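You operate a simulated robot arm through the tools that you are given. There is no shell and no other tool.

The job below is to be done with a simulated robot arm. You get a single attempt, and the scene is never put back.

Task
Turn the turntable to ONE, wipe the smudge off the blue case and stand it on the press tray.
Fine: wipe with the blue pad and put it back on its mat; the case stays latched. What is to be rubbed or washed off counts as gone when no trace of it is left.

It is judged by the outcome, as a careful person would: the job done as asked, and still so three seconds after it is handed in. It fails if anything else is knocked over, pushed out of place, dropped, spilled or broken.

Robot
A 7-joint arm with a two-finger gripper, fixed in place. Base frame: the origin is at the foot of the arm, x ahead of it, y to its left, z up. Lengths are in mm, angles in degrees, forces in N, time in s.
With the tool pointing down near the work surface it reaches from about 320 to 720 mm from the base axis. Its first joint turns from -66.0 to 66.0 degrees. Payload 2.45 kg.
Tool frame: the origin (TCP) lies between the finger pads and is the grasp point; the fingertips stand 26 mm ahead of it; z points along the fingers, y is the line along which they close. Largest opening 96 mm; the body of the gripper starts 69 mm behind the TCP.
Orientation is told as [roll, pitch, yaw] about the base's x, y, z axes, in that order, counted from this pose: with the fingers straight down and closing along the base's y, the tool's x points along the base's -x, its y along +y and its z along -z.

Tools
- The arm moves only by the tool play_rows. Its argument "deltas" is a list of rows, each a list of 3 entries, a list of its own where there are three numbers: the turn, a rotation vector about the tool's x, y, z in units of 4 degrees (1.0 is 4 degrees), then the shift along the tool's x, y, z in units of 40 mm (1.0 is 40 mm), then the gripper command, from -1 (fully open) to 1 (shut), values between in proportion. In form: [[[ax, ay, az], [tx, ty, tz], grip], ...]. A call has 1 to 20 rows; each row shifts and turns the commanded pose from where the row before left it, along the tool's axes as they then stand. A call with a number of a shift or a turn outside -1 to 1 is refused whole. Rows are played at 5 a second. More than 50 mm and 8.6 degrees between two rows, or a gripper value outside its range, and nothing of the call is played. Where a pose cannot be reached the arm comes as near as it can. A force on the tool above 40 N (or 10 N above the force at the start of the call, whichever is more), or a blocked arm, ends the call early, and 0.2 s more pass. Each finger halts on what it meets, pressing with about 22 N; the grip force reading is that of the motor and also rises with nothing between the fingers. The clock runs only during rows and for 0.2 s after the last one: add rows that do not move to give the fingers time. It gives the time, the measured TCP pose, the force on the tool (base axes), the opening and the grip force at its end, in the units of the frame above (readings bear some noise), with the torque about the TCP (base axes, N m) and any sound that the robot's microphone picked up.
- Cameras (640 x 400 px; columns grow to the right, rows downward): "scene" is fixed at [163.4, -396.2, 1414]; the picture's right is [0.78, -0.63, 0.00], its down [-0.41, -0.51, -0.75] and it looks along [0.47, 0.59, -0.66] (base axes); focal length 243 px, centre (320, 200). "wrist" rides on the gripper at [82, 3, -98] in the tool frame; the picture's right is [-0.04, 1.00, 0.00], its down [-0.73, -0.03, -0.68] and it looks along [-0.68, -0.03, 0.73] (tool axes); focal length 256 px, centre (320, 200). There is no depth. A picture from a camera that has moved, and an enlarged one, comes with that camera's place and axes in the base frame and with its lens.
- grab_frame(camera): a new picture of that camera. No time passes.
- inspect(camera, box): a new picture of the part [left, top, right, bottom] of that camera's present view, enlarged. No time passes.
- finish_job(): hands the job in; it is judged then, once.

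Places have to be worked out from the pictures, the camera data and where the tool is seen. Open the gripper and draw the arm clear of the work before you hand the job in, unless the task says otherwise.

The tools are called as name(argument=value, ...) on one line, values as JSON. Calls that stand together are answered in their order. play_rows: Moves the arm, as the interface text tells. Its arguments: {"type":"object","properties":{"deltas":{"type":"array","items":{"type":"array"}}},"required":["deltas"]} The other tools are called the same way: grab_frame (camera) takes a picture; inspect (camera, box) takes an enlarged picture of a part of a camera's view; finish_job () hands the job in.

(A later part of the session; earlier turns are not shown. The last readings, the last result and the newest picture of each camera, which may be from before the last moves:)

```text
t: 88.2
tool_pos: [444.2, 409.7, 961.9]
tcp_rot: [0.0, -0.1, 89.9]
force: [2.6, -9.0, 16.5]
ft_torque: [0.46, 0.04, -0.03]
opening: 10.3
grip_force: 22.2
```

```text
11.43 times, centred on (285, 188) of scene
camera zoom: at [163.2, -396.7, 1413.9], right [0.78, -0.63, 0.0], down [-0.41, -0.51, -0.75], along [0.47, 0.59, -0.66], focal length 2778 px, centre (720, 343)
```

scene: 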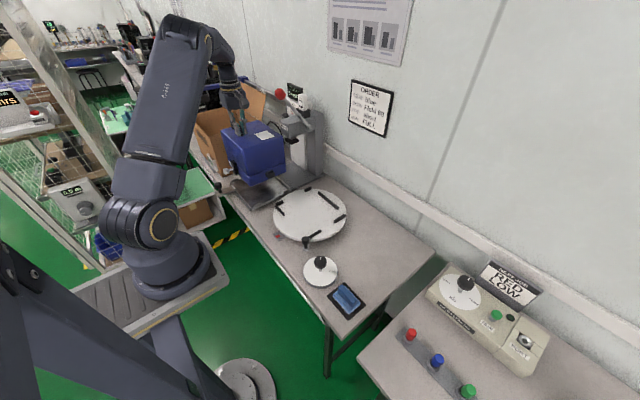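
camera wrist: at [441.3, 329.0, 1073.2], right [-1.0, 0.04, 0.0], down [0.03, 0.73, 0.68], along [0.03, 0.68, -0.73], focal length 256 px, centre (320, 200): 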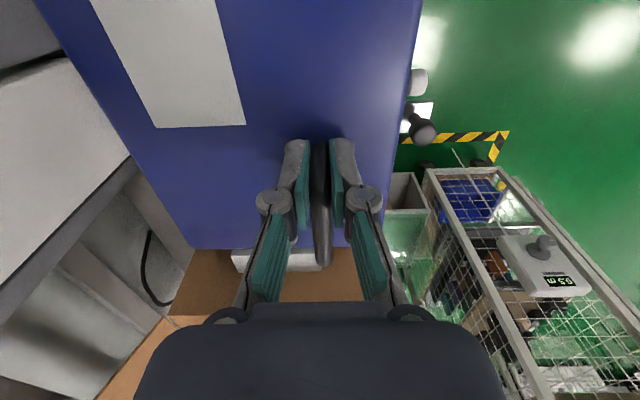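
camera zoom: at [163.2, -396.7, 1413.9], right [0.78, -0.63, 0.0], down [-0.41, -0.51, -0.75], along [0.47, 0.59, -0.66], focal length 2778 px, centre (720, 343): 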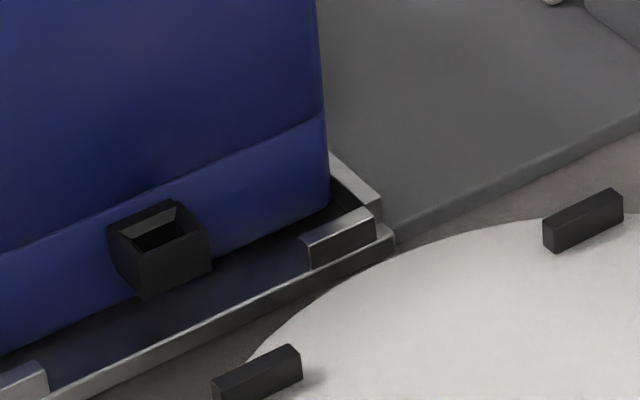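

The case's +y edge touched the +y clip (contact computed at ≈95 mm in +y of the grip). I raise 8 mm, shift 4.5 mm toward −y and check.

play_rows(deltas=[[[0, 0, 0], [0, 0, -0.1], 1], [[0, 0, 0], [0, 0, -0.12], 1], [[0, 0, 0], [0.11, 0, 0], 1], [[0, 0, 0], [0, 0, 0], 1]])

inspect(camera="scene", box=[225, 170, 300, 220])

grab_frame(camera="wrist")

```text
t: 89.2
tool_pos: [442.0, 406.9, 969.4]
tcp_rot: [0.1, -0.1, 90.0]
force: [0.5, 0.8, -5.6]
ft_torque: [-0.06, 0.2, 0.01]
opening: 10.5
grip_force: 22.7
```

```text
8.00 times, centred on (262, 195) of scene
camera zoom: at [163.5, -396.1, 1414.1], right [0.78, -0.63, 0.0], down [-0.41, -0.51, -0.75], along [0.47, 0.59, -0.66], focal length 1945 px, centre (780, 240)
```

zoom: 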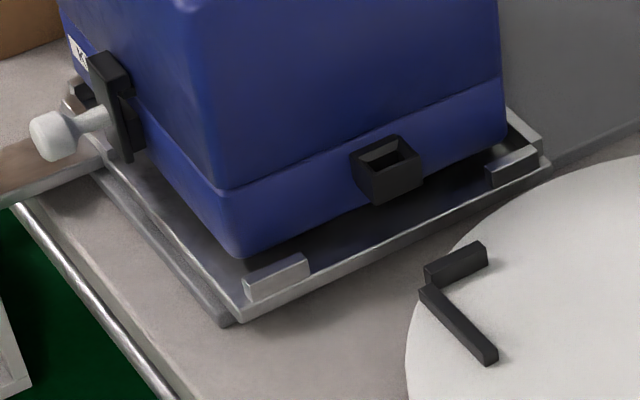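

```text
taken
camera wrist: at [440.2, 325.0, 1067.6], right [-1.0, 0.04, 0.0], down [0.03, 0.73, 0.68], along [0.03, 0.68, -0.73], focal length 256 px, centre (320, 200)
```

wrist: 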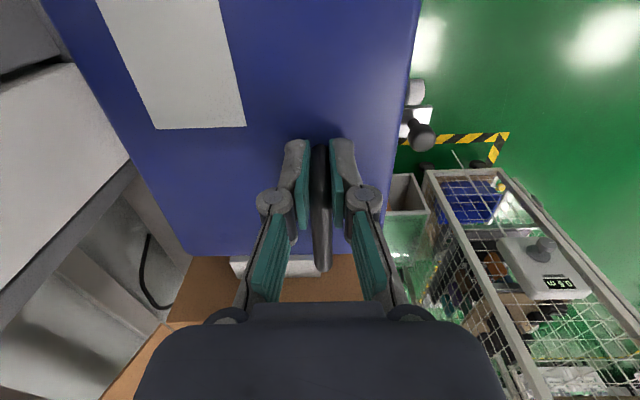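

The touch tilted the case slightly in the grip (+y side up a couple of degrees). I look at the whole case to estimate that tilt.

inspect(camera="scene", box=[210, 130, 300, 220])

inspect(camera="wrist", box=[150, 80, 420, 290])

```text
4.44 times, centred on (255, 175) of scene
camera zoom: at [163.5, -396.1, 1414.1], right [0.78, -0.63, 0.0], down [-0.41, -0.51, -0.75], along [0.47, 0.59, -0.66], focal length 1080 px, centre (609, 311)
```

zoom: 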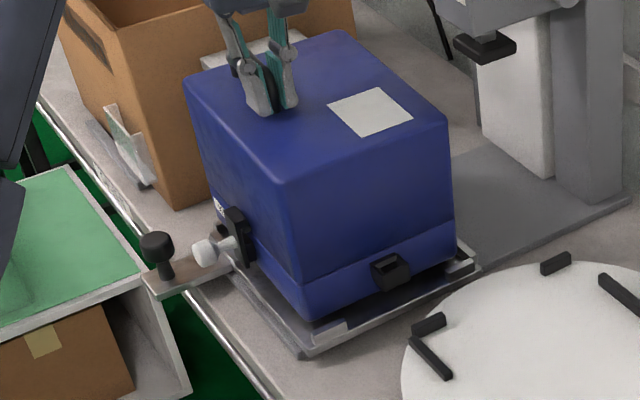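

```text
1.90 times, centred on (285, 185) of wrist
camera zoom: at [440.2, 325.0, 1067.6], right [-1.0, 0.04, 0.0], down [0.03, 0.73, 0.68], along [0.03, 0.68, -0.73], focal length 488 px, centre (387, 229)
```

zoom: 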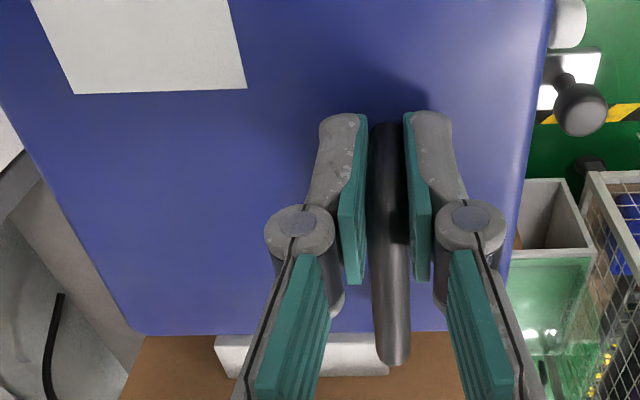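

Tilt looks to be about 2°. I raise 10 mm and rotate the tool about its y axis by ~2.2° to level the case, then re-measure.

play_rows(deltas=[[[0, 0, 0], [0, 0, -0.15], 1], [[0, 0, 0], [0, 0, -0.1], 1], [[0, 0.3, 0], [0, 0, 0], 1], [[0, 0.25, 0], [0, 0, 0], 1], [[0, 0, 0], [0, 0, 0], 1]])

inspect(camera="scene", box=[210, 130, 300, 220])

inspect(camera="scene", box=[225, 170, 300, 220])

```text
t: 90.4
tool_pos: [444.3, 408.1, 979.4]
tcp_rot: [-0.1, 2.1, 90.0]
force: [0.3, 0.1, -6.5]
ft_torque: [-0.05, 0.19, -0.03]
opening: 10.5
grip_force: 21.8
```

```text
4.44 times, centred on (255, 175) of scene
camera zoom: at [163.5, -396.1, 1414.1], right [0.78, -0.63, 0.0], down [-0.41, -0.51, -0.75], along [0.47, 0.59, -0.66], focal length 1080 px, centre (609, 311)
```

zoom: 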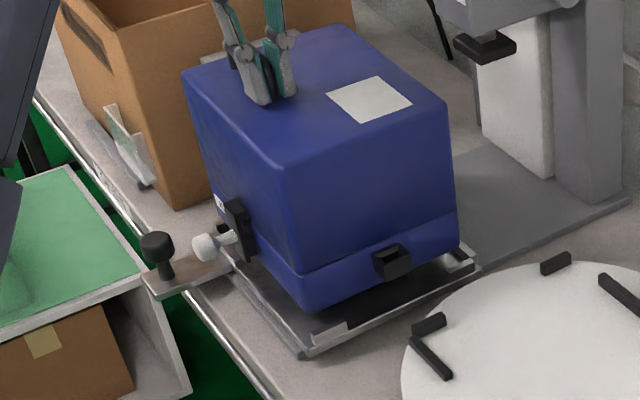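

```text
8.00 times, centred on (262, 195) of scene
camera zoom: at [163.5, -396.1, 1414.1], right [0.78, -0.63, 0.0], down [-0.41, -0.51, -0.75], along [0.47, 0.59, -0.66], focal length 1945 px, centre (780, 240)
```

zoom: 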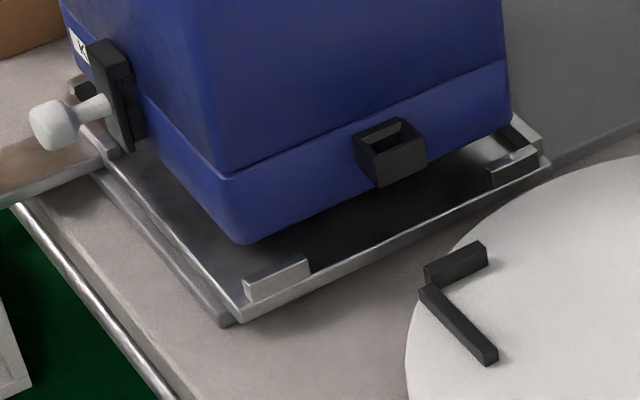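

The case is level again. I shift another 3.5 mm toward −y and lower to just above the floor, watching the force.

play_rows(deltas=[[[0, 0, 0], [0.1, 0, 0], 1], [[0, 0, 0], [0, 0, 0.12], 1], [[0, 0, 0], [0, 0, 0.12], 1], [[0, 0, 0], [0, 0, 0], 1]])

play_rows(deltas=[[[0, 0, 0], [0, 0, 0.05], 1], [[0, 0, 0], [0, 0, 0], 1]])

inspect(camera="scene", box=[225, 170, 300, 220])

inspect(camera="scene", box=[235, 188, 275, 216])

```text
t: 91.4
tool_pos: [443.2, 400.9, 969.8]
tcp_rot: [0.0, 2.1, 90.1]
force: [-0.4, 1.1, -6.6]
ft_torque: [-0.01, 0.18, 0.02]
opening: 10.3
grip_force: 22.3
```

```text
t: 92.0
tool_pos: [443.9, 403.1, 967.4]
tcp_rot: [0.0, 2.2, 90.0]
force: [-1.0, 0.4, -6.7]
ft_torque: [-0.03, 0.16, 0.02]
opening: 10.2
grip_force: 21.5
```

```text
8.00 times, centred on (262, 195) of scene
camera zoom: at [163.5, -396.1, 1414.1], right [0.78, -0.63, 0.0], down [-0.41, -0.51, -0.75], along [0.47, 0.59, -0.66], focal length 1945 px, centre (780, 240)
```

zoom: 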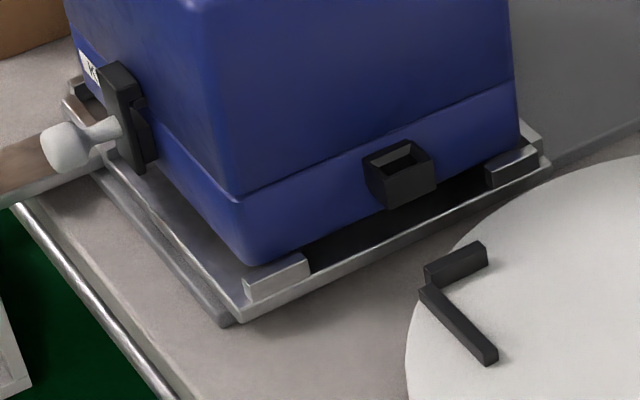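

```text
14.29 times, centred on (255, 202) of scene
camera zoom: at [163.5, -396.1, 1414.1], right [0.78, -0.63, 0.0], down [-0.41, -0.51, -0.75], along [0.47, 0.59, -0.66], focal length 3473 px, centre (1249, 171)
```

zoom: 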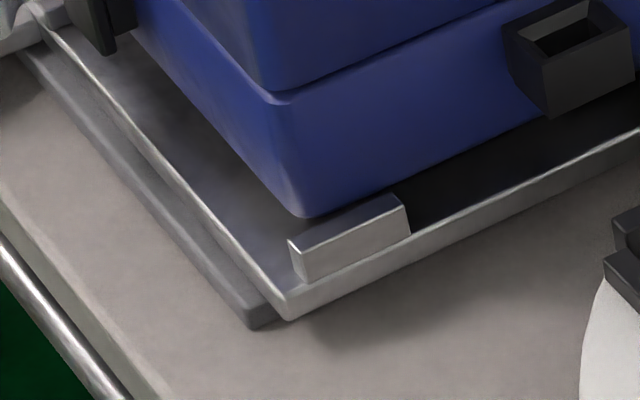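

The gap to the −y clip is now ≈6 mm. I shift 1.5 mm more and keep lowering in 2 mm steps.

play_rows(deltas=[[[0, 0, 0], [0.035, 0, 0.05], 1], [[0, 0, 0], [0, 0, 0], 1]])

play_rows(deltas=[[[0, 0, 0], [0, 0, 0.05], 1], [[0, 0, 0], [0, 0, 0], 1]])

play_rows(deltas=[[[0, 0, 0], [0, 0, 0.04], 1], [[0, 0, 0], [0, 0, 0], 1]])

```text
t: 92.6
tool_pos: [443.4, 401.1, 965.7]
tcp_rot: [-0.1, 2.1, 90.0]
force: [0.1, 1.2, -5.6]
ft_torque: [0.16, 0.18, -0.05]
opening: 10.3
grip_force: 22.2
```

```text
t: 93.2
tool_pos: [443.8, 401.4, 963.6]
tcp_rot: [-0.1, 2.1, 90.0]
force: [-0.3, 3.5, -5.3]
ft_torque: [0.35, 0.15, -0.09]
opening: 10.2
grip_force: 21.3
```

```text
t: 93.8
tool_pos: [443.3, 400.3, 962.5]
tcp_rot: [0.0, 2.0, 90.0]
force: [0.7, 5.9, -4.5]
ft_torque: [0.65, 0.17, -0.08]
opening: 10.4
grip_force: 22.1
```

A sideways force (+y) is building, so something on the −y side is touching. I look before moving further.

inspect(camera="scene", box=[225, 170, 300, 220])

inspect(camera="scene", box=[235, 188, 275, 216])

inspect(camera="scene", box=[265, 175, 300, 205])

inspect(camera="scene", box=[225, 165, 260, 200])

grab_frame(camera="wrist")

```text
8.00 times, centred on (262, 195) of scene
camera zoom: at [163.5, -396.0, 1414.1], right [0.78, -0.63, 0.0], down [-0.41, -0.51, -0.75], along [0.47, 0.59, -0.66], focal length 1945 px, centre (780, 240)
```

zoom: 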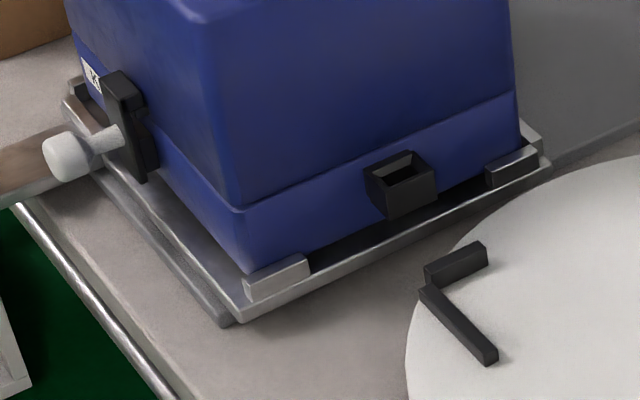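

```text
14.29 times, centred on (255, 202) of scene
camera zoom: at [163.5, -396.0, 1414.1], right [0.78, -0.63, 0.0], down [-0.41, -0.51, -0.75], along [0.47, 0.59, -0.66], focal length 3473 px, centre (1249, 171)
```

zoom: 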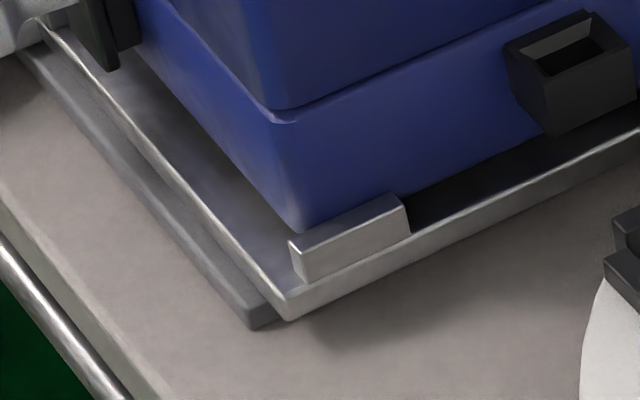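

```text
13.33 times, centred on (282, 190) of scene
camera zoom: at [163.5, -396.0, 1414.1], right [0.78, -0.63, 0.0], down [-0.41, -0.51, -0.75], along [0.47, 0.59, -0.66], focal length 3241 px, centre (820, 333)
```

zoom: 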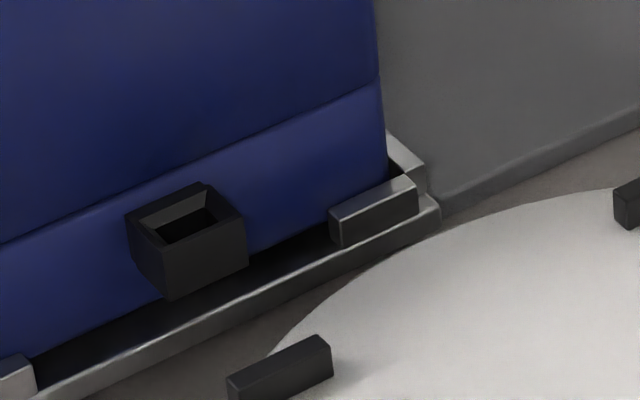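

```text
11.43 times, centred on (242, 182) of scene
camera zoom: at [163.5, -396.0, 1414.1], right [0.78, -0.63, 0.0], down [-0.41, -0.51, -0.75], along [0.47, 0.59, -0.66], focal length 2778 px, centre (1206, 400)
```

zoom: 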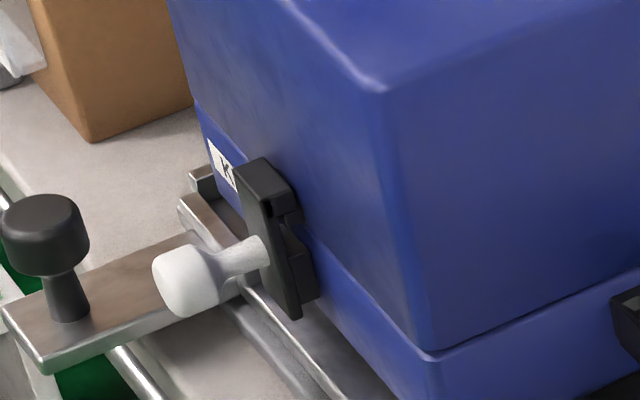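

```text
taken
camera wrist: at [440.7, 322.3, 1064.9], right [-1.0, 0.04, 0.0], down [0.03, 0.76, 0.65], along [0.03, 0.65, -0.76], focal length 256 px, centre (320, 200)
```

wrist: 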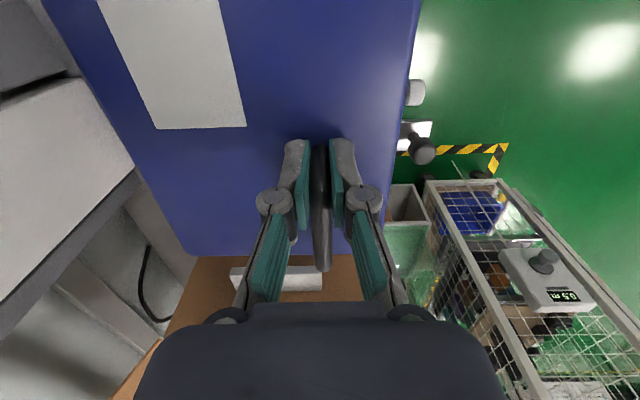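

The case's −y face is brushing clip A. I raise 5 mm, shift 2.4 mm back toward +y, and lower again.

play_rows(deltas=[[[0, 0, 0], [0, 0, -0.13], 1], [[0, 0, 0], [-0.06, 0, 0], 1], [[0, 0, 0], [0, 0, 0], 1]])

play_rows(deltas=[[[0, 0, 0], [0, 0, 0.06], 1], [[0, 0, 0], [0, 0, 0.07], 1], [[0, 0, 0], [0, 0, 0], 1]])

```text
t: 94.6
tool_pos: [443.3, 402.2, 967.9]
tcp_rot: [-0.1, 2.1, 90.0]
force: [-0.6, -0.4, -7.3]
ft_torque: [-0.01, 0.17, -0.02]
opening: 10.0
grip_force: 22.3
```

```text
t: 95.4
tool_pos: [442.9, 402.3, 962.8]
tcp_rot: [0.0, 2.1, 89.9]
force: [-0.5, 0.2, -5.8]
ft_torque: [-0.04, 0.15, 0.03]
opening: 10.2
grip_force: 21.9
```

No contact now at the same height. I continue lowering in small steps.

play_rows(deltas=[[[0, 0, 0], [0, 0, 0.05], 1], [[0, 0, 0], [0, 0, 0], 1]])

play_rows(deltas=[[[0, 0, 0], [0, 0, 0.05], 1], [[0, 0, 0], [0, 0, 0], 1]])

```text
t: 96.0
tool_pos: [443.2, 401.3, 961.7]
tcp_rot: [0.0, 2.1, 90.1]
force: [0.7, -0.5, -6.5]
ft_torque: [-0.02, 0.14, 0.05]
opening: 10.5
grip_force: 21.8
```

```text
t: 96.6
tool_pos: [443.5, 402.4, 958.6]
tcp_rot: [0.0, 2.1, 90.0]
force: [-1.8, 0.7, 2.4]
ft_torque: [-0.6, 0.03, 0.01]
opening: 10.2
grip_force: 22.1
```

The −y bottom edge now seems to rest on the tray floor (vertical contact ≈87 mm toward −y). I check the picture.

inspect(camera="scene", box=[225, 170, 300, 220])

inspect(camera="scene", box=[235, 188, 275, 216])

inspect(camera="scene", box=[265, 175, 300, 205])

inspect(camera="scene", box=[225, 165, 260, 200])

```text
8.00 times, centred on (262, 195) of scene
camera zoom: at [163.3, -396.2, 1414.1], right [0.78, -0.63, 0.0], down [-0.41, -0.51, -0.75], along [0.47, 0.59, -0.66], focal length 1945 px, centre (780, 240)
```

zoom: 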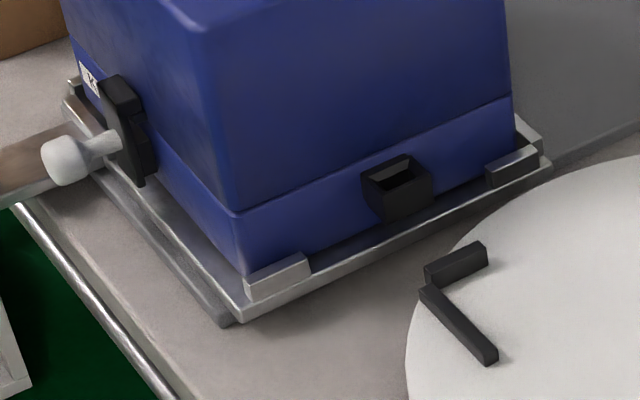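

```text
14.29 times, centred on (255, 202) of scene
camera zoom: at [163.3, -396.2, 1414.1], right [0.78, -0.63, 0.0], down [-0.41, -0.51, -0.75], along [0.47, 0.59, -0.66], focal length 3473 px, centre (1249, 171)
```

zoom: 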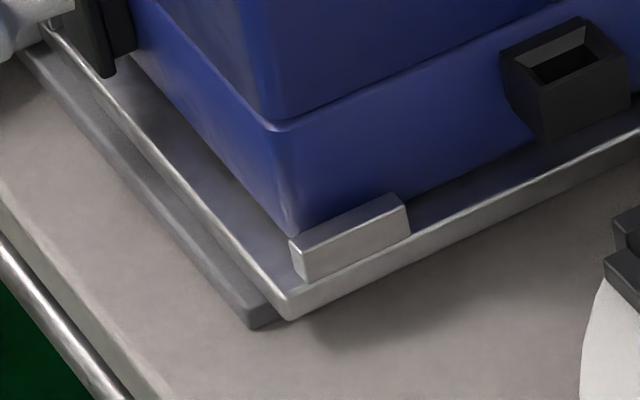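

```text
13.33 times, centred on (282, 190) of scene
camera zoom: at [163.3, -396.2, 1414.1], right [0.78, -0.63, 0.0], down [-0.41, -0.51, -0.75], along [0.47, 0.59, -0.66], focal length 3241 px, centre (820, 333)
```

zoom: 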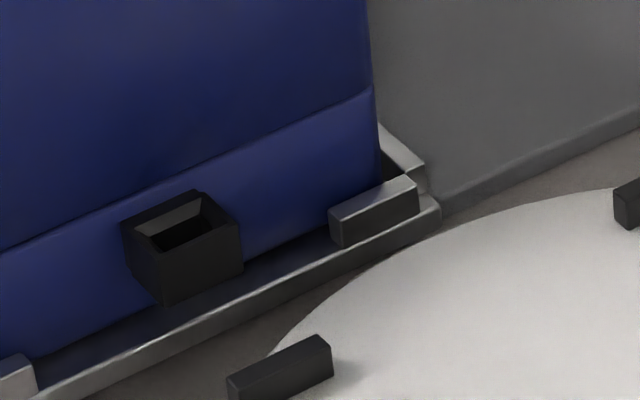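

```text
11.43 times, centred on (242, 182) of scene
camera zoom: at [163.3, -396.2, 1414.1], right [0.78, -0.63, 0.0], down [-0.41, -0.51, -0.75], along [0.47, 0.59, -0.66], focal length 2778 px, centre (1206, 400)
```

zoom: 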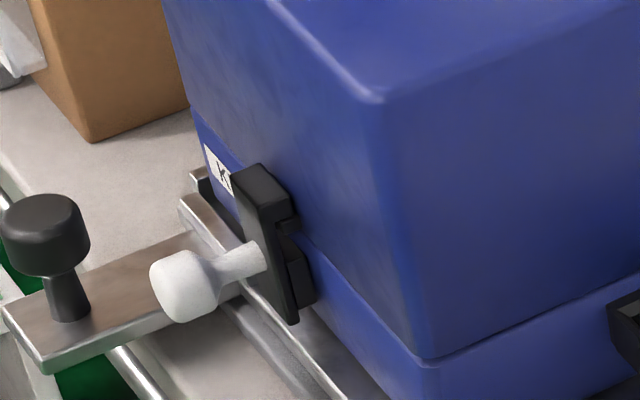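

It's seated between the clips on the −y side; the +y side is still slightly high. I lower 1 mm at a time while easing +y so it settles flat.

play_rows(deltas=[[[0, 0, 0], [-0.04, 0, 0.025], 1], [[0, 0, 0], [0, 0, 0], 1]])

play_rows(deltas=[[[0, 0, 0], [-0.02, 0, 0.025], 1], [[0, 0, 0], [0, 0, 0], 1]])

```text
t: 97.2
tool_pos: [442.8, 404.0, 958.3]
tcp_rot: [0.2, 2.0, 90.0]
force: [-2.3, 2.0, 2.6]
ft_torque: [-0.43, 0.0, -0.06]
opening: 10.3
grip_force: 22.3
```

```text
t: 97.8
tool_pos: [443.2, 404.3, 956.7]
tcp_rot: [0.0, 2.1, 89.9]
force: [-1.0, 3.5, 6.0]
ft_torque: [-0.54, 0.02, -0.05]
opening: 10.2
grip_force: 21.8
```

play_rows(deltas=[[[0, 0, 0], [-0.03, 0, 0.025], 1], [[0, 0, 0], [0, 0, 0], 1]])

inspect(camera="scene", box=[210, 130, 300, 220])

grab_frame(camera="wrist")

```text
t: 98.4
tool_pos: [444.6, 405.7, 956.7]
tcp_rot: [0.1, 2.2, 90.0]
force: [-1.6, 3.0, 5.0]
ft_torque: [-0.4, 0.0, -0.06]
opening: 10.2
grip_force: 22.3
```

```text
4.44 times, centred on (255, 175) of scene
camera zoom: at [163.3, -396.2, 1414.1], right [0.78, -0.63, 0.0], down [-0.41, -0.51, -0.75], along [0.47, 0.59, -0.66], focal length 1080 px, centre (609, 311)
```

zoom: 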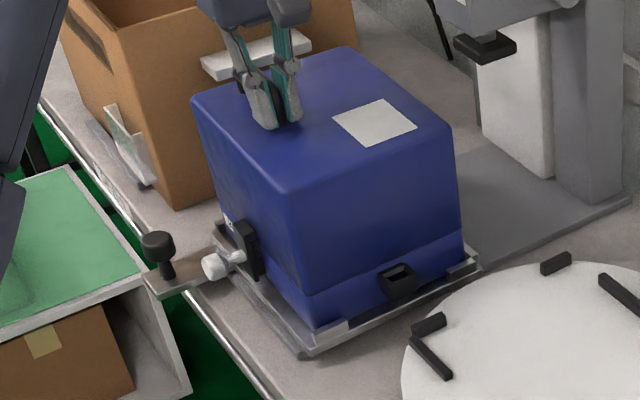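

```text
taken
camera wrist: at [441.3, 327.8, 1057.8], right [-1.0, 0.04, 0.0], down [0.03, 0.76, 0.65], along [0.03, 0.65, -0.76], focal length 256 px, centre (320, 200)
```

wrist: 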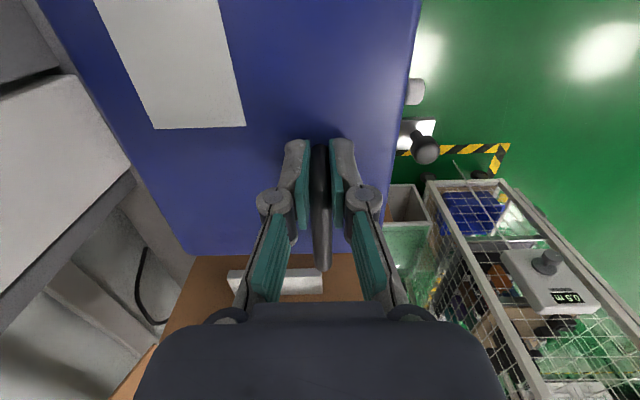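

Let me look closely again at the −y edge and clips now.

inspect(camera="scene", box=[235, 188, 275, 216])

inspect(camera="scene", box=[265, 175, 300, 205])

inspect(camera="scene", box=[225, 165, 260, 200])

```text
14.29 times, centred on (255, 202) of scene
camera zoom: at [163.3, -396.2, 1414.1], right [0.78, -0.63, 0.0], down [-0.41, -0.51, -0.75], along [0.47, 0.59, -0.66], focal length 3473 px, centre (1249, 171)
```

zoom: 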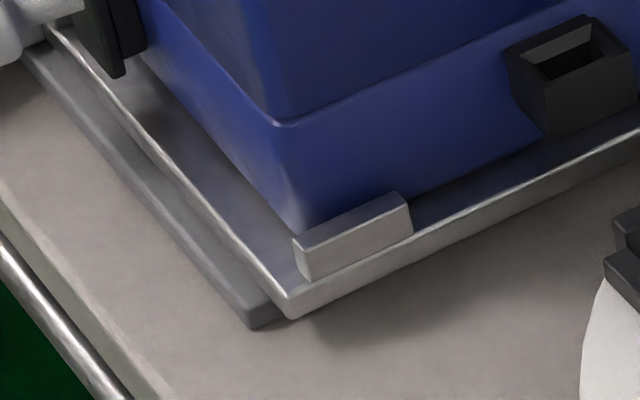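

```text
13.33 times, centred on (282, 190) of scene
camera zoom: at [163.3, -396.2, 1414.1], right [0.78, -0.63, 0.0], down [-0.41, -0.51, -0.75], along [0.47, 0.59, -0.66], focal length 3241 px, centre (820, 333)
```

zoom: 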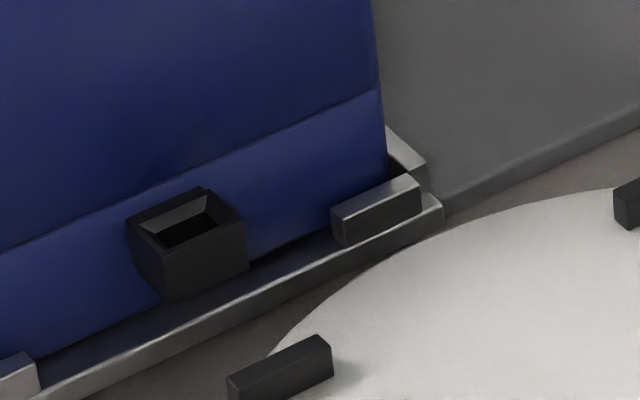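

```text
11.43 times, centred on (242, 182) of scene
camera zoom: at [163.3, -396.2, 1414.1], right [0.78, -0.63, 0.0], down [-0.41, -0.51, -0.75], along [0.47, 0.59, -0.66], focal length 2778 px, centre (1206, 400)
```

zoom: 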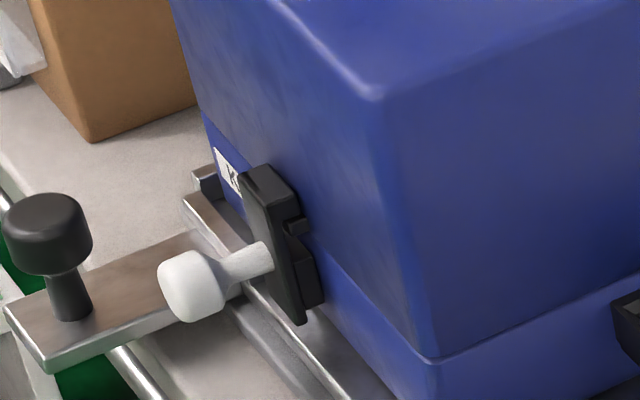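

The −y edge is on the floor inside the clips. I rotate the tool a little about that edge to bring the +y side down too.

play_rows(deltas=[[[0, 0.14, 0], [-0.04, 0, 0.02], 1], [[0, 0, 0], [0, 0, 0], 1]])

play_rows(deltas=[[[0, 0.14, 0], [-0.04, 0, 0.02], 1], [[0, 0, 0], [0, 0, 0], 1]])

```text
t: 99.0
tool_pos: [444.9, 407.2, 954.9]
tcp_rot: [-0.2, 2.7, 89.9]
force: [-1.2, -0.8, 5.4]
ft_torque: [0.32, 0.0, -0.02]
opening: 10.4
grip_force: 21.9
```

```text
t: 99.6
tool_pos: [444.5, 409.0, 955.1]
tcp_rot: [0.0, 3.1, 90.0]
force: [-2.8, -8.3, 14.8]
ft_torque: [0.55, -0.03, -0.09]
opening: 10.3
grip_force: 21.7
```

After the first step both edges carried load (case flat); the second was too much. I undo the second step and check.

play_rows(deltas=[[[0, -0.14, 0], [0.04, 0, -0.02], 1], [[0, 0, 0], [0, 0, 0], 1]])

inspect(camera="scene", box=[210, 130, 300, 220])

inspect(camera="scene", box=[225, 170, 300, 220])

```text
t: 100.2
tool_pos: [444.7, 408.5, 954.4]
tcp_rot: [-0.1, 2.5, 89.9]
force: [0.9, 1.8, 3.1]
ft_torque: [0.46, -0.03, -0.02]
opening: 10.4
grip_force: 22.2
```

```text
4.44 times, centred on (255, 175) of scene
camera zoom: at [163.4, -396.2, 1414.1], right [0.78, -0.63, 0.0], down [-0.41, -0.51, -0.75], along [0.47, 0.59, -0.66], focal length 1080 px, centre (609, 311)
```

zoom: 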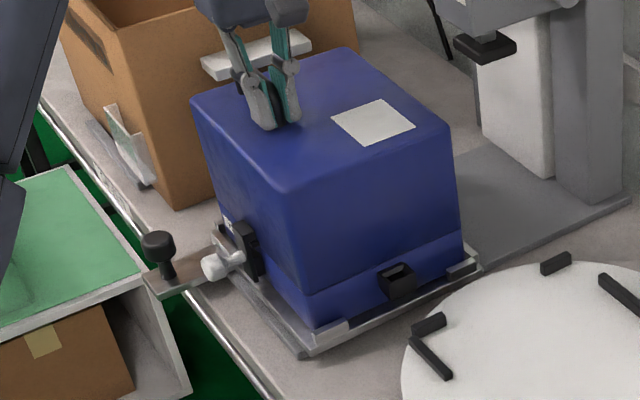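

```text
8.00 times, centred on (262, 195) of scene
camera zoom: at [163.4, -396.2, 1414.1], right [0.78, -0.63, 0.0], down [-0.41, -0.51, -0.75], along [0.47, 0.59, -0.66], focal length 1945 px, centre (780, 240)
```

zoom: 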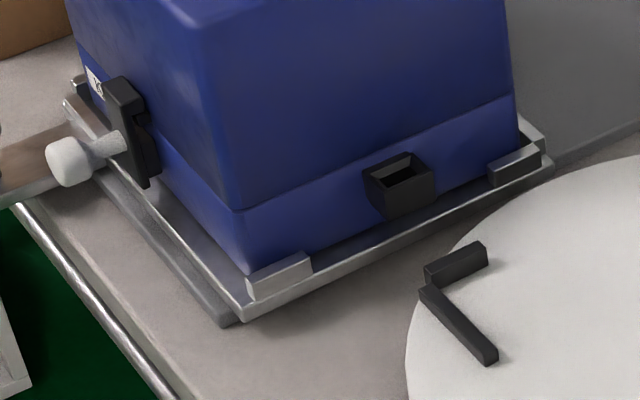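

The case rests on the tray. I open the fingers gradually, then check.

play_rows(deltas=[[[0, 0, 0], [0, 0, 0], 0.75], [[0, 0, 0], [0, 0, 0], 0.6], [[0, 0, 0], [0, 0, 0], 0.4], [[0, 0, 0], [0, 0, 0], 0.2], [[0, 0, 0], [0, 0, 0], 0.2]])

inspect(camera="scene", box=[210, 130, 300, 220])

inspect(camera="scene", box=[225, 170, 300, 220])

grab_frame(camera="wrist")

```text
t: 101.4
tool_pos: [444.7, 407.1, 954.1]
tcp_rot: [-0.1, 2.6, 89.9]
force: [0.7, 0.2, 0.2]
ft_torque: [0.02, 0.01, 0.02]
opening: 38.6
grip_force: 0.1
```

```text
4.44 times, centred on (255, 175) of scene
camera zoom: at [163.4, -396.2, 1414.0], right [0.78, -0.63, 0.0], down [-0.41, -0.51, -0.75], along [0.47, 0.59, -0.66], focal length 1080 px, centre (609, 311)
```

zoom: 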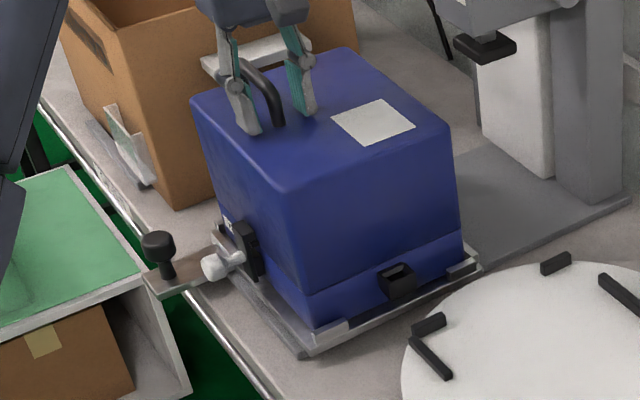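

```text
8.00 times, centred on (262, 195) of scene
camera zoom: at [163.4, -396.2, 1414.0], right [0.78, -0.63, 0.0], down [-0.41, -0.51, -0.75], along [0.47, 0.59, -0.66], focal length 1945 px, centre (780, 240)
```

zoom: 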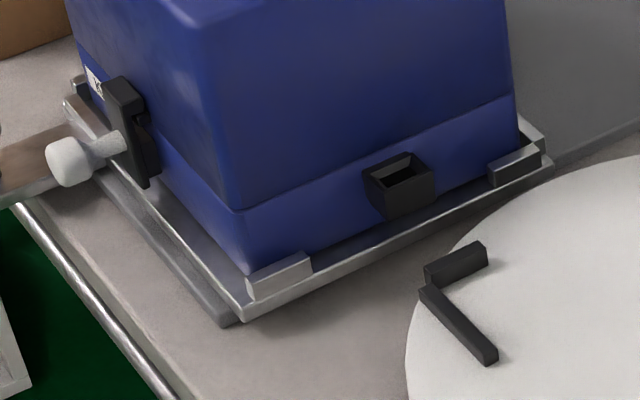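

```text
taken
camera wrist: at [441.4, 330.7, 1057.4], right [-1.0, 0.04, 0.0], down [0.03, 0.76, 0.64], along [0.03, 0.64, -0.76], focal length 256 px, centre (320, 200)
```

wrist: 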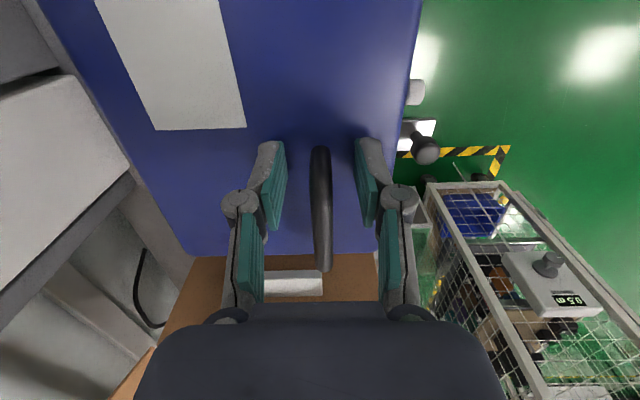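

Released with no movement of the case. I lift straight up and away, then verify how it sits.

play_rows(deltas=[[[0, 0, 0], [0, 0, -0.3], 0.2], [[0, 0, 0], [0, 0, -0.6], 0.2], [[0, 0, 0], [0, 0, -1], 0.2], [[0, 0, 0], [0, 0, -1], 0.2], [[0, -0.65, 0], [0, 0, 0], 0.2], [[0, 0, 0], [0, 0.8, 0], 0.2], [[0, 0, 0], [0.6, 0.8, 0], 0.2], [[0, 0, 0], [1, 0, 0], 0.2], [[0, 0, 0], [1, 0, 0], 0.2], [[0, 0, 0], [1, 0, 0], 0.2], [[0, 0, 0], [1, 0, 0], 0.2], [[0, 0, 0], [1, 0, 0], 0.2], [[0, 0, 0], [0, 0, 0], 0.2]])

grab_frame(camera="scene")

inspect(camera="scene", box=[210, 120, 310, 220])

grab_frame(camera="wrist")

```text
t: 104.2
tool_pos: [380.9, 188.7, 1070.3]
tcp_rot: [0.0, 0.0, 90.0]
force: [-0.7, 0.5, 0.1]
ft_torque: [0.0, 0.02, 0.0]
opening: 38.4
grip_force: 0.0
```

```text
taken
```

scene: 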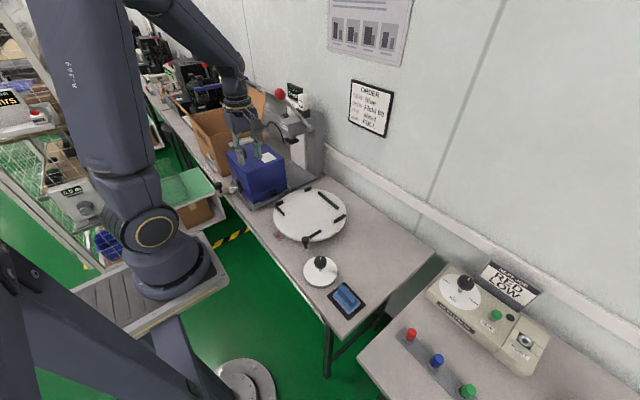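

```text
4.00 times, centred on (260, 170) of scene
camera zoom: at [163.4, -396.2, 1414.0], right [0.78, -0.63, 0.0], down [-0.41, -0.51, -0.75], along [0.47, 0.59, -0.66], focal length 972 px, centre (560, 320)
```

zoom: 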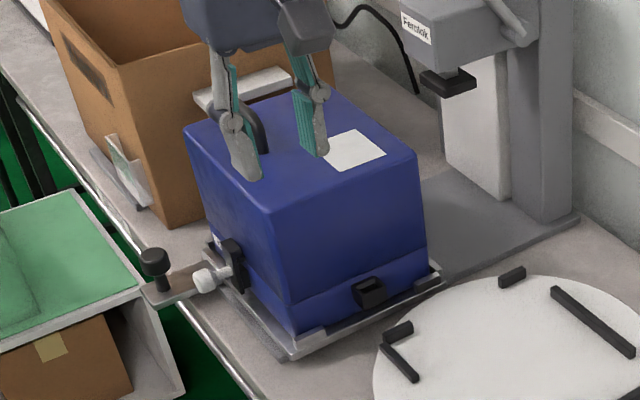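

```text
taken
camera wrist: at [377.1, 108.1, 1169.6], right [-1.0, 0.04, 0.0], down [0.03, 0.73, 0.68], along [0.03, 0.68, -0.73], focal length 256 px, centre (320, 200)
```

wrist: 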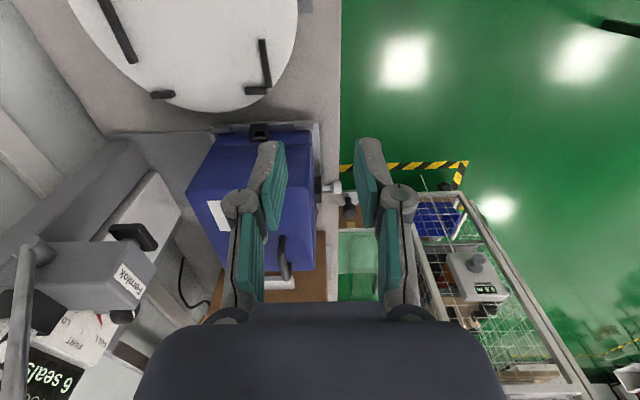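

I swing the tool to yaw 0° to inspect the case and tray from the −x side, and later the turntable mark.

play_rows(deltas=[[[0, 0, 1], [0, 0, 0], 0.2], [[0, 0, 1], [0, 0, 0], 0.2], [[0, 0, 1], [0, 0, 0], 0.2], [[0, 0, 1], [0, 0, 0], 0.2], [[0, 0, 1], [0, 0, 0], 0.2], [[0, 0, 1], [0, 0, 0], 0.2], [[0, 0, 1], [0, 0, 0], 0.2], [[0, 0, 1], [0, 0, 0], 0.2], [[0, 0, 1], [0, 0, 0], 0.2], [[0, 0, 1], [0, 0, 0], 0.2], [[0, 0, 1], [0, 0, 0], 0.2], [[0, 0, 1], [0, 0, 0], 0.2], [[0, 0, 1], [0, 0, 0], 0.2], [[0, 0, 1], [0, 0, 0], 0.2], [[0, 0, 1], [0, 0, 0], 0.2], [[0, 0, 1], [0, 0, 0], 0.2], [[0, 0, 1], [0, 0, 0], 0.2], [[0, 0, 1], [0, 0, 0], 0.2], [[0, 0, 1], [0, 0, 0], 0.2], [[0, 0, 1], [0, 0, 0], 0.2]])

play_rows(deltas=[[[0, 0, 1], [0, 0, 0], 0.2], [[0, 0, 1], [0, 0, 0], 0.2], [[0, 0, 0.5], [0, 0, 0], 0.2], [[0, 0, 0], [0.25, 0.9, 0.3], 0.2], [[0, 0, 0], [0.25, 0.9, 0.3], 0.2], [[0, 0, 0], [0.25, 0.9, 0.3], 0.2], [[0, 0, 0], [0.25, 0.9, 0.3], 0.2], [[0, 0, 0], [0.25, 0.9, 0.3], 0.2], [[0, 0, 0], [0.25, 0.9, 0.3], 0.2], [[0, 0, 0], [0, 0, 0], 0.2]])

grab_frame(camera="wrist")

grab_frame(camera="scene")

```text
t: 108.4
tool_pos: [378.9, 188.7, 1070.5]
tcp_rot: [0.0, 0.1, 9.9]
force: [0.2, 0.6, 0.0]
ft_torque: [-0.01, 0.0, -0.03]
opening: 38.2
grip_force: 0.0
```

```text
t: 110.6
tool_pos: [319.2, 405.0, 996.7]
tcp_rot: [-0.1, 0.0, 0.1]
force: [0.7, -0.7, 0.2]
ft_torque: [0.02, -0.02, -0.01]
opening: 38.4
grip_force: 0.1
```

```text
taken
camera wrist: at [238.4, 408.7, 1096.3], right [0.04, 1.0, 0.0], down [0.73, -0.03, 0.68], along [0.68, -0.03, -0.73], focal length 256 px, centre (320, 200)
```

wrist: 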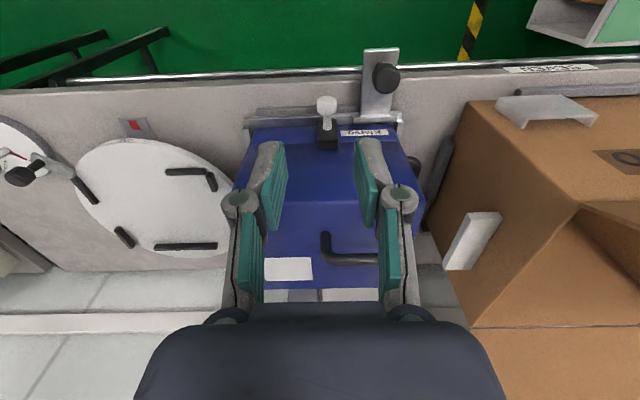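

```text
taken
```

scene: 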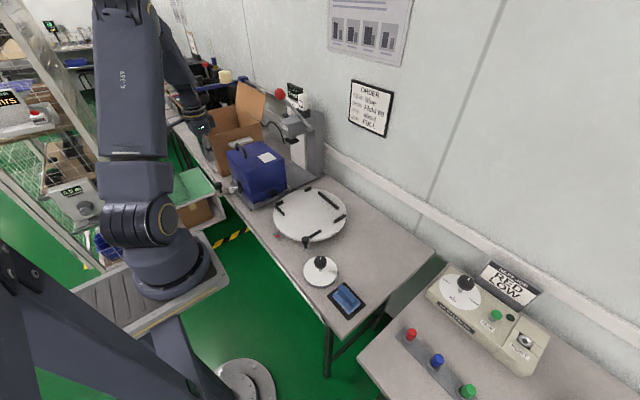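

Now I zoom in on the case base, the clips at +y and −y, and the turntable mark.

inspect(camera="wrist", box=[235, 90, 435, 210])

inspect(camera="wrist", box=[370, 95, 440, 200])

inspect(camera="wrist", box=[235, 95, 305, 150])

inspect(camera="wrist", box=[60, 105, 240, 255])

inspect(camera="scene", box=[215, 125, 305, 215])

inspect(camera="scene", box=[265, 185, 350, 260])

```text
3.20 times, centred on (335, 150) of wrist
camera zoom: at [238.4, 408.7, 1096.3], right [0.04, 1.0, 0.0], down [0.73, -0.03, 0.68], along [0.68, -0.03, -0.73], focal length 819 px, centre (272, 360)
```

zoom: 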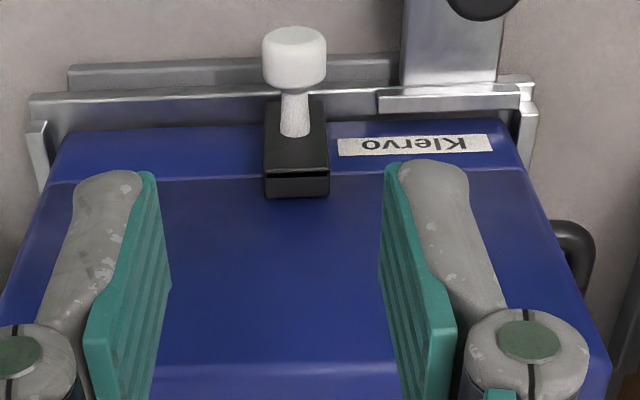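

```text
3.81 times, centred on (405, 148) of wrist
camera zoom: at [238.4, 408.7, 1096.3], right [0.04, 1.0, 0.0], down [0.73, -0.03, 0.68], along [0.68, -0.03, -0.73], focal length 975 px, centre (-4, 400)
```

zoom: 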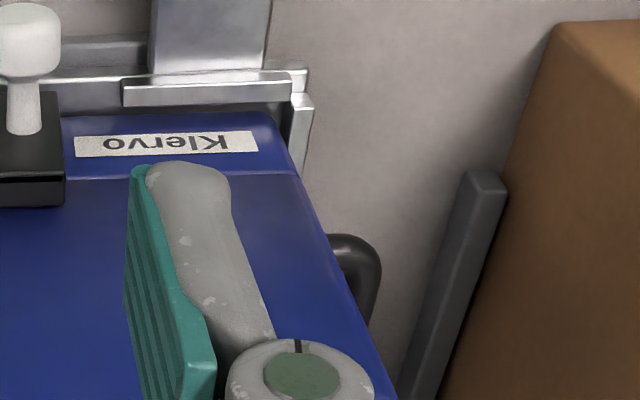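

```text
7.27 times, centred on (270, 122) of wrist
camera zoom: at [238.4, 408.7, 1096.3], right [0.04, 1.0, 0.0], down [0.73, -0.03, 0.68], along [0.68, -0.03, -0.73], focal length 1862 px, centre (684, 764)
```

zoom: 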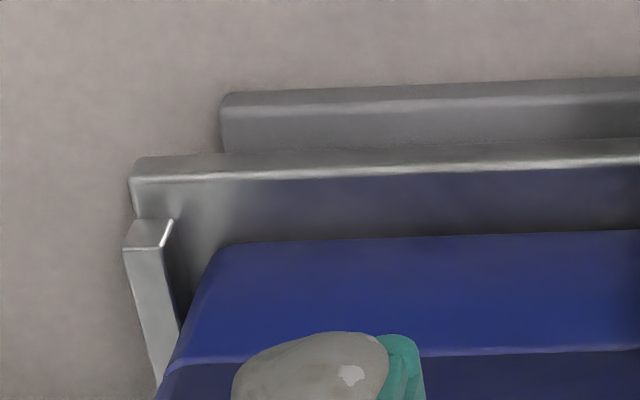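

```text
2.67 times, centred on (150, 180) of wrist
camera zoom: at [238.4, 408.7, 1096.3], right [0.04, 1.0, 0.0], down [0.73, -0.03, 0.68], along [0.68, -0.03, -0.73], focal length 683 px, centre (773, 253)
```

zoom: 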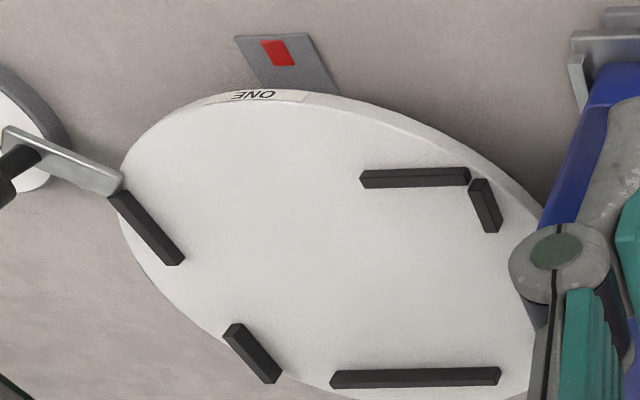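

```text
4.44 times, centred on (260, 170) of scene
camera zoom: at [163.4, -396.2, 1414.0], right [0.78, -0.63, 0.0], down [-0.41, -0.51, -0.75], along [0.47, 0.59, -0.66], focal length 1080 px, centre (587, 333)
```

zoom: 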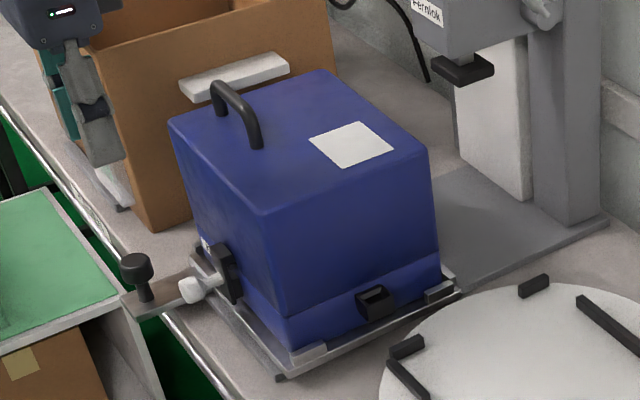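

```text
5.33 times, centred on (308, 222) of scene
camera zoom: at [163.4, -396.2, 1414.0], right [0.78, -0.63, 0.0], down [-0.41, -0.51, -0.75], along [0.47, 0.59, -0.66], focal length 1296 px, centre (387, 80)
```

zoom: 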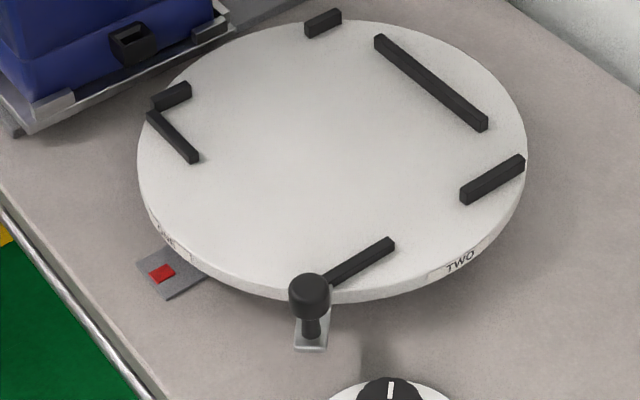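

ONE still lines up with the red mark. From this side the case's base edge runs parallel to the tray edge, so it seems flat. I check the −y side and the +x corner from the scene camera.

inspect(camera="scene", box=[235, 188, 275, 216])

inspect(camera="scene", box=[265, 175, 300, 205])

inspect(camera="scene", box=[225, 165, 260, 200])

inspect(camera="wrist", box=[375, 95, 425, 140])

```text
14.29 times, centred on (255, 202) of scene
camera zoom: at [163.4, -396.2, 1414.0], right [0.78, -0.63, 0.0], down [-0.41, -0.51, -0.75], along [0.47, 0.59, -0.66], focal length 3473 px, centre (1249, 171)
```

zoom: 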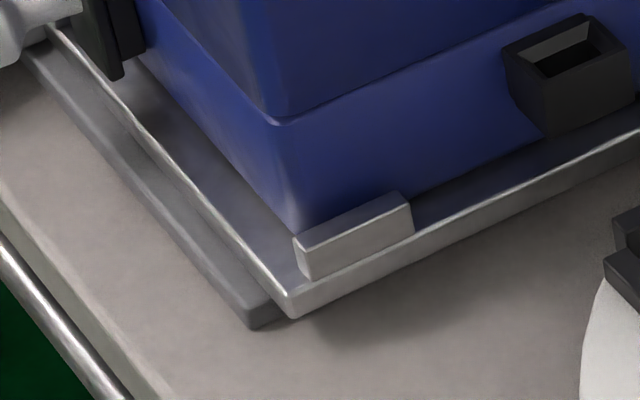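

```text
13.33 times, centred on (282, 190) of scene
camera zoom: at [163.4, -396.2, 1414.0], right [0.78, -0.63, 0.0], down [-0.41, -0.51, -0.75], along [0.47, 0.59, -0.66], focal length 3241 px, centre (820, 333)
```

zoom: 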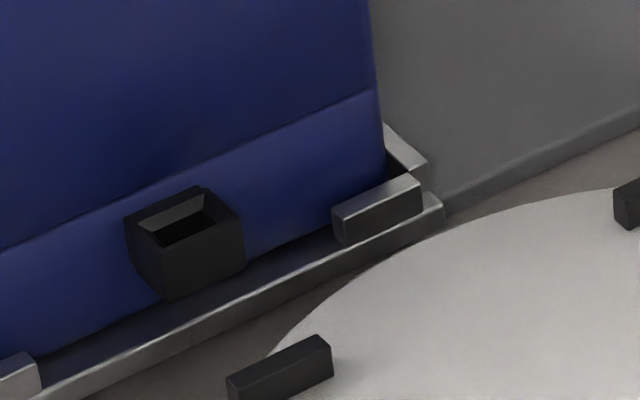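

```text
11.43 times, centred on (242, 182) of scene
camera zoom: at [163.4, -396.2, 1414.0], right [0.78, -0.63, 0.0], down [-0.41, -0.51, -0.75], along [0.47, 0.59, -0.66], focal length 2778 px, centre (1206, 400)
```

zoom: 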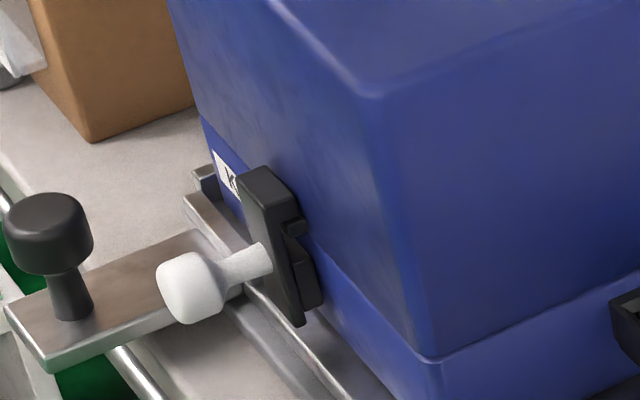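

```text
8.89 times, centred on (400, 118) of wrist
camera zoom: at [238.4, 408.7, 1096.3], right [0.04, 1.0, 0.0], down [0.73, -0.03, 0.68], along [0.68, -0.03, -0.73], focal length 2276 px, centre (-391, 933)
```

zoom: 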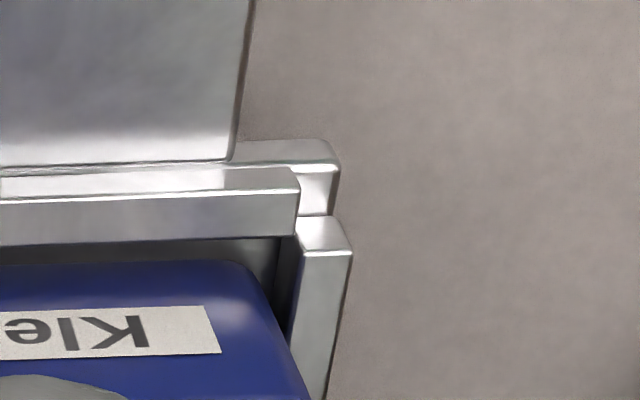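

The −y lower edge and seam look slightly inclined, so I want to be sure nothing props the case on the −x side. I move the camera lower in front of the −x face and tilt it for a flatter view.

play_rows(deltas=[[[0, 0, 0], [0, -0.75, 0.5], 0.2], [[0, 0, 0], [0, -0.75, 0.5], 0.2], [[0, 0, 0], [0, 0, 0.9], 0.2], [[0, 0, 0], [0, 0, 0.6], 0.2], [[0, -1, 0], [0, 0, 0], 0.2], [[0, -1, 0], [0, 0, 0], 0.2], [[0, -1, 0], [0, 0, 0], 0.2], [[0, -1, 0], [0, 0, 0], 0.2], [[0, -1, 0], [0, 0, 0], 0.2], [[0, 0, 0], [0, 0, 0], 0.2]])

grab_frame(camera="wrist")

grab_frame(camera="scene")

```text
t: 112.8
tool_pos: [319.3, 345.2, 896.6]
tcp_rot: [-0.1, -20.0, 0.0]
force: [-0.7, 0.5, -0.9]
ft_torque: [-0.04, 0.0, -0.01]
opening: 38.4
grip_force: 0.1
```

```text
taken
camera wrist: at [208.8, 348.4, 962.6], right [0.04, 1.0, 0.01], down [0.46, -0.03, 0.89], along [0.89, -0.03, -0.46], focal length 256 px, centre (320, 200)
```

wrist: 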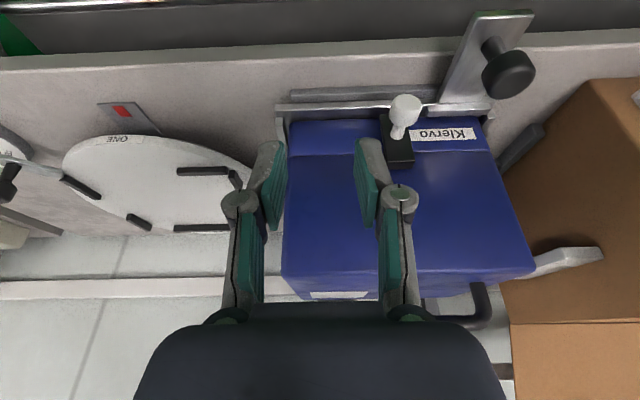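

```text
taken
```

scene: 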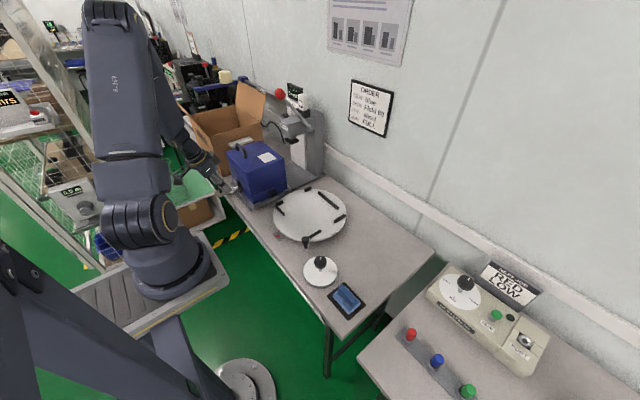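

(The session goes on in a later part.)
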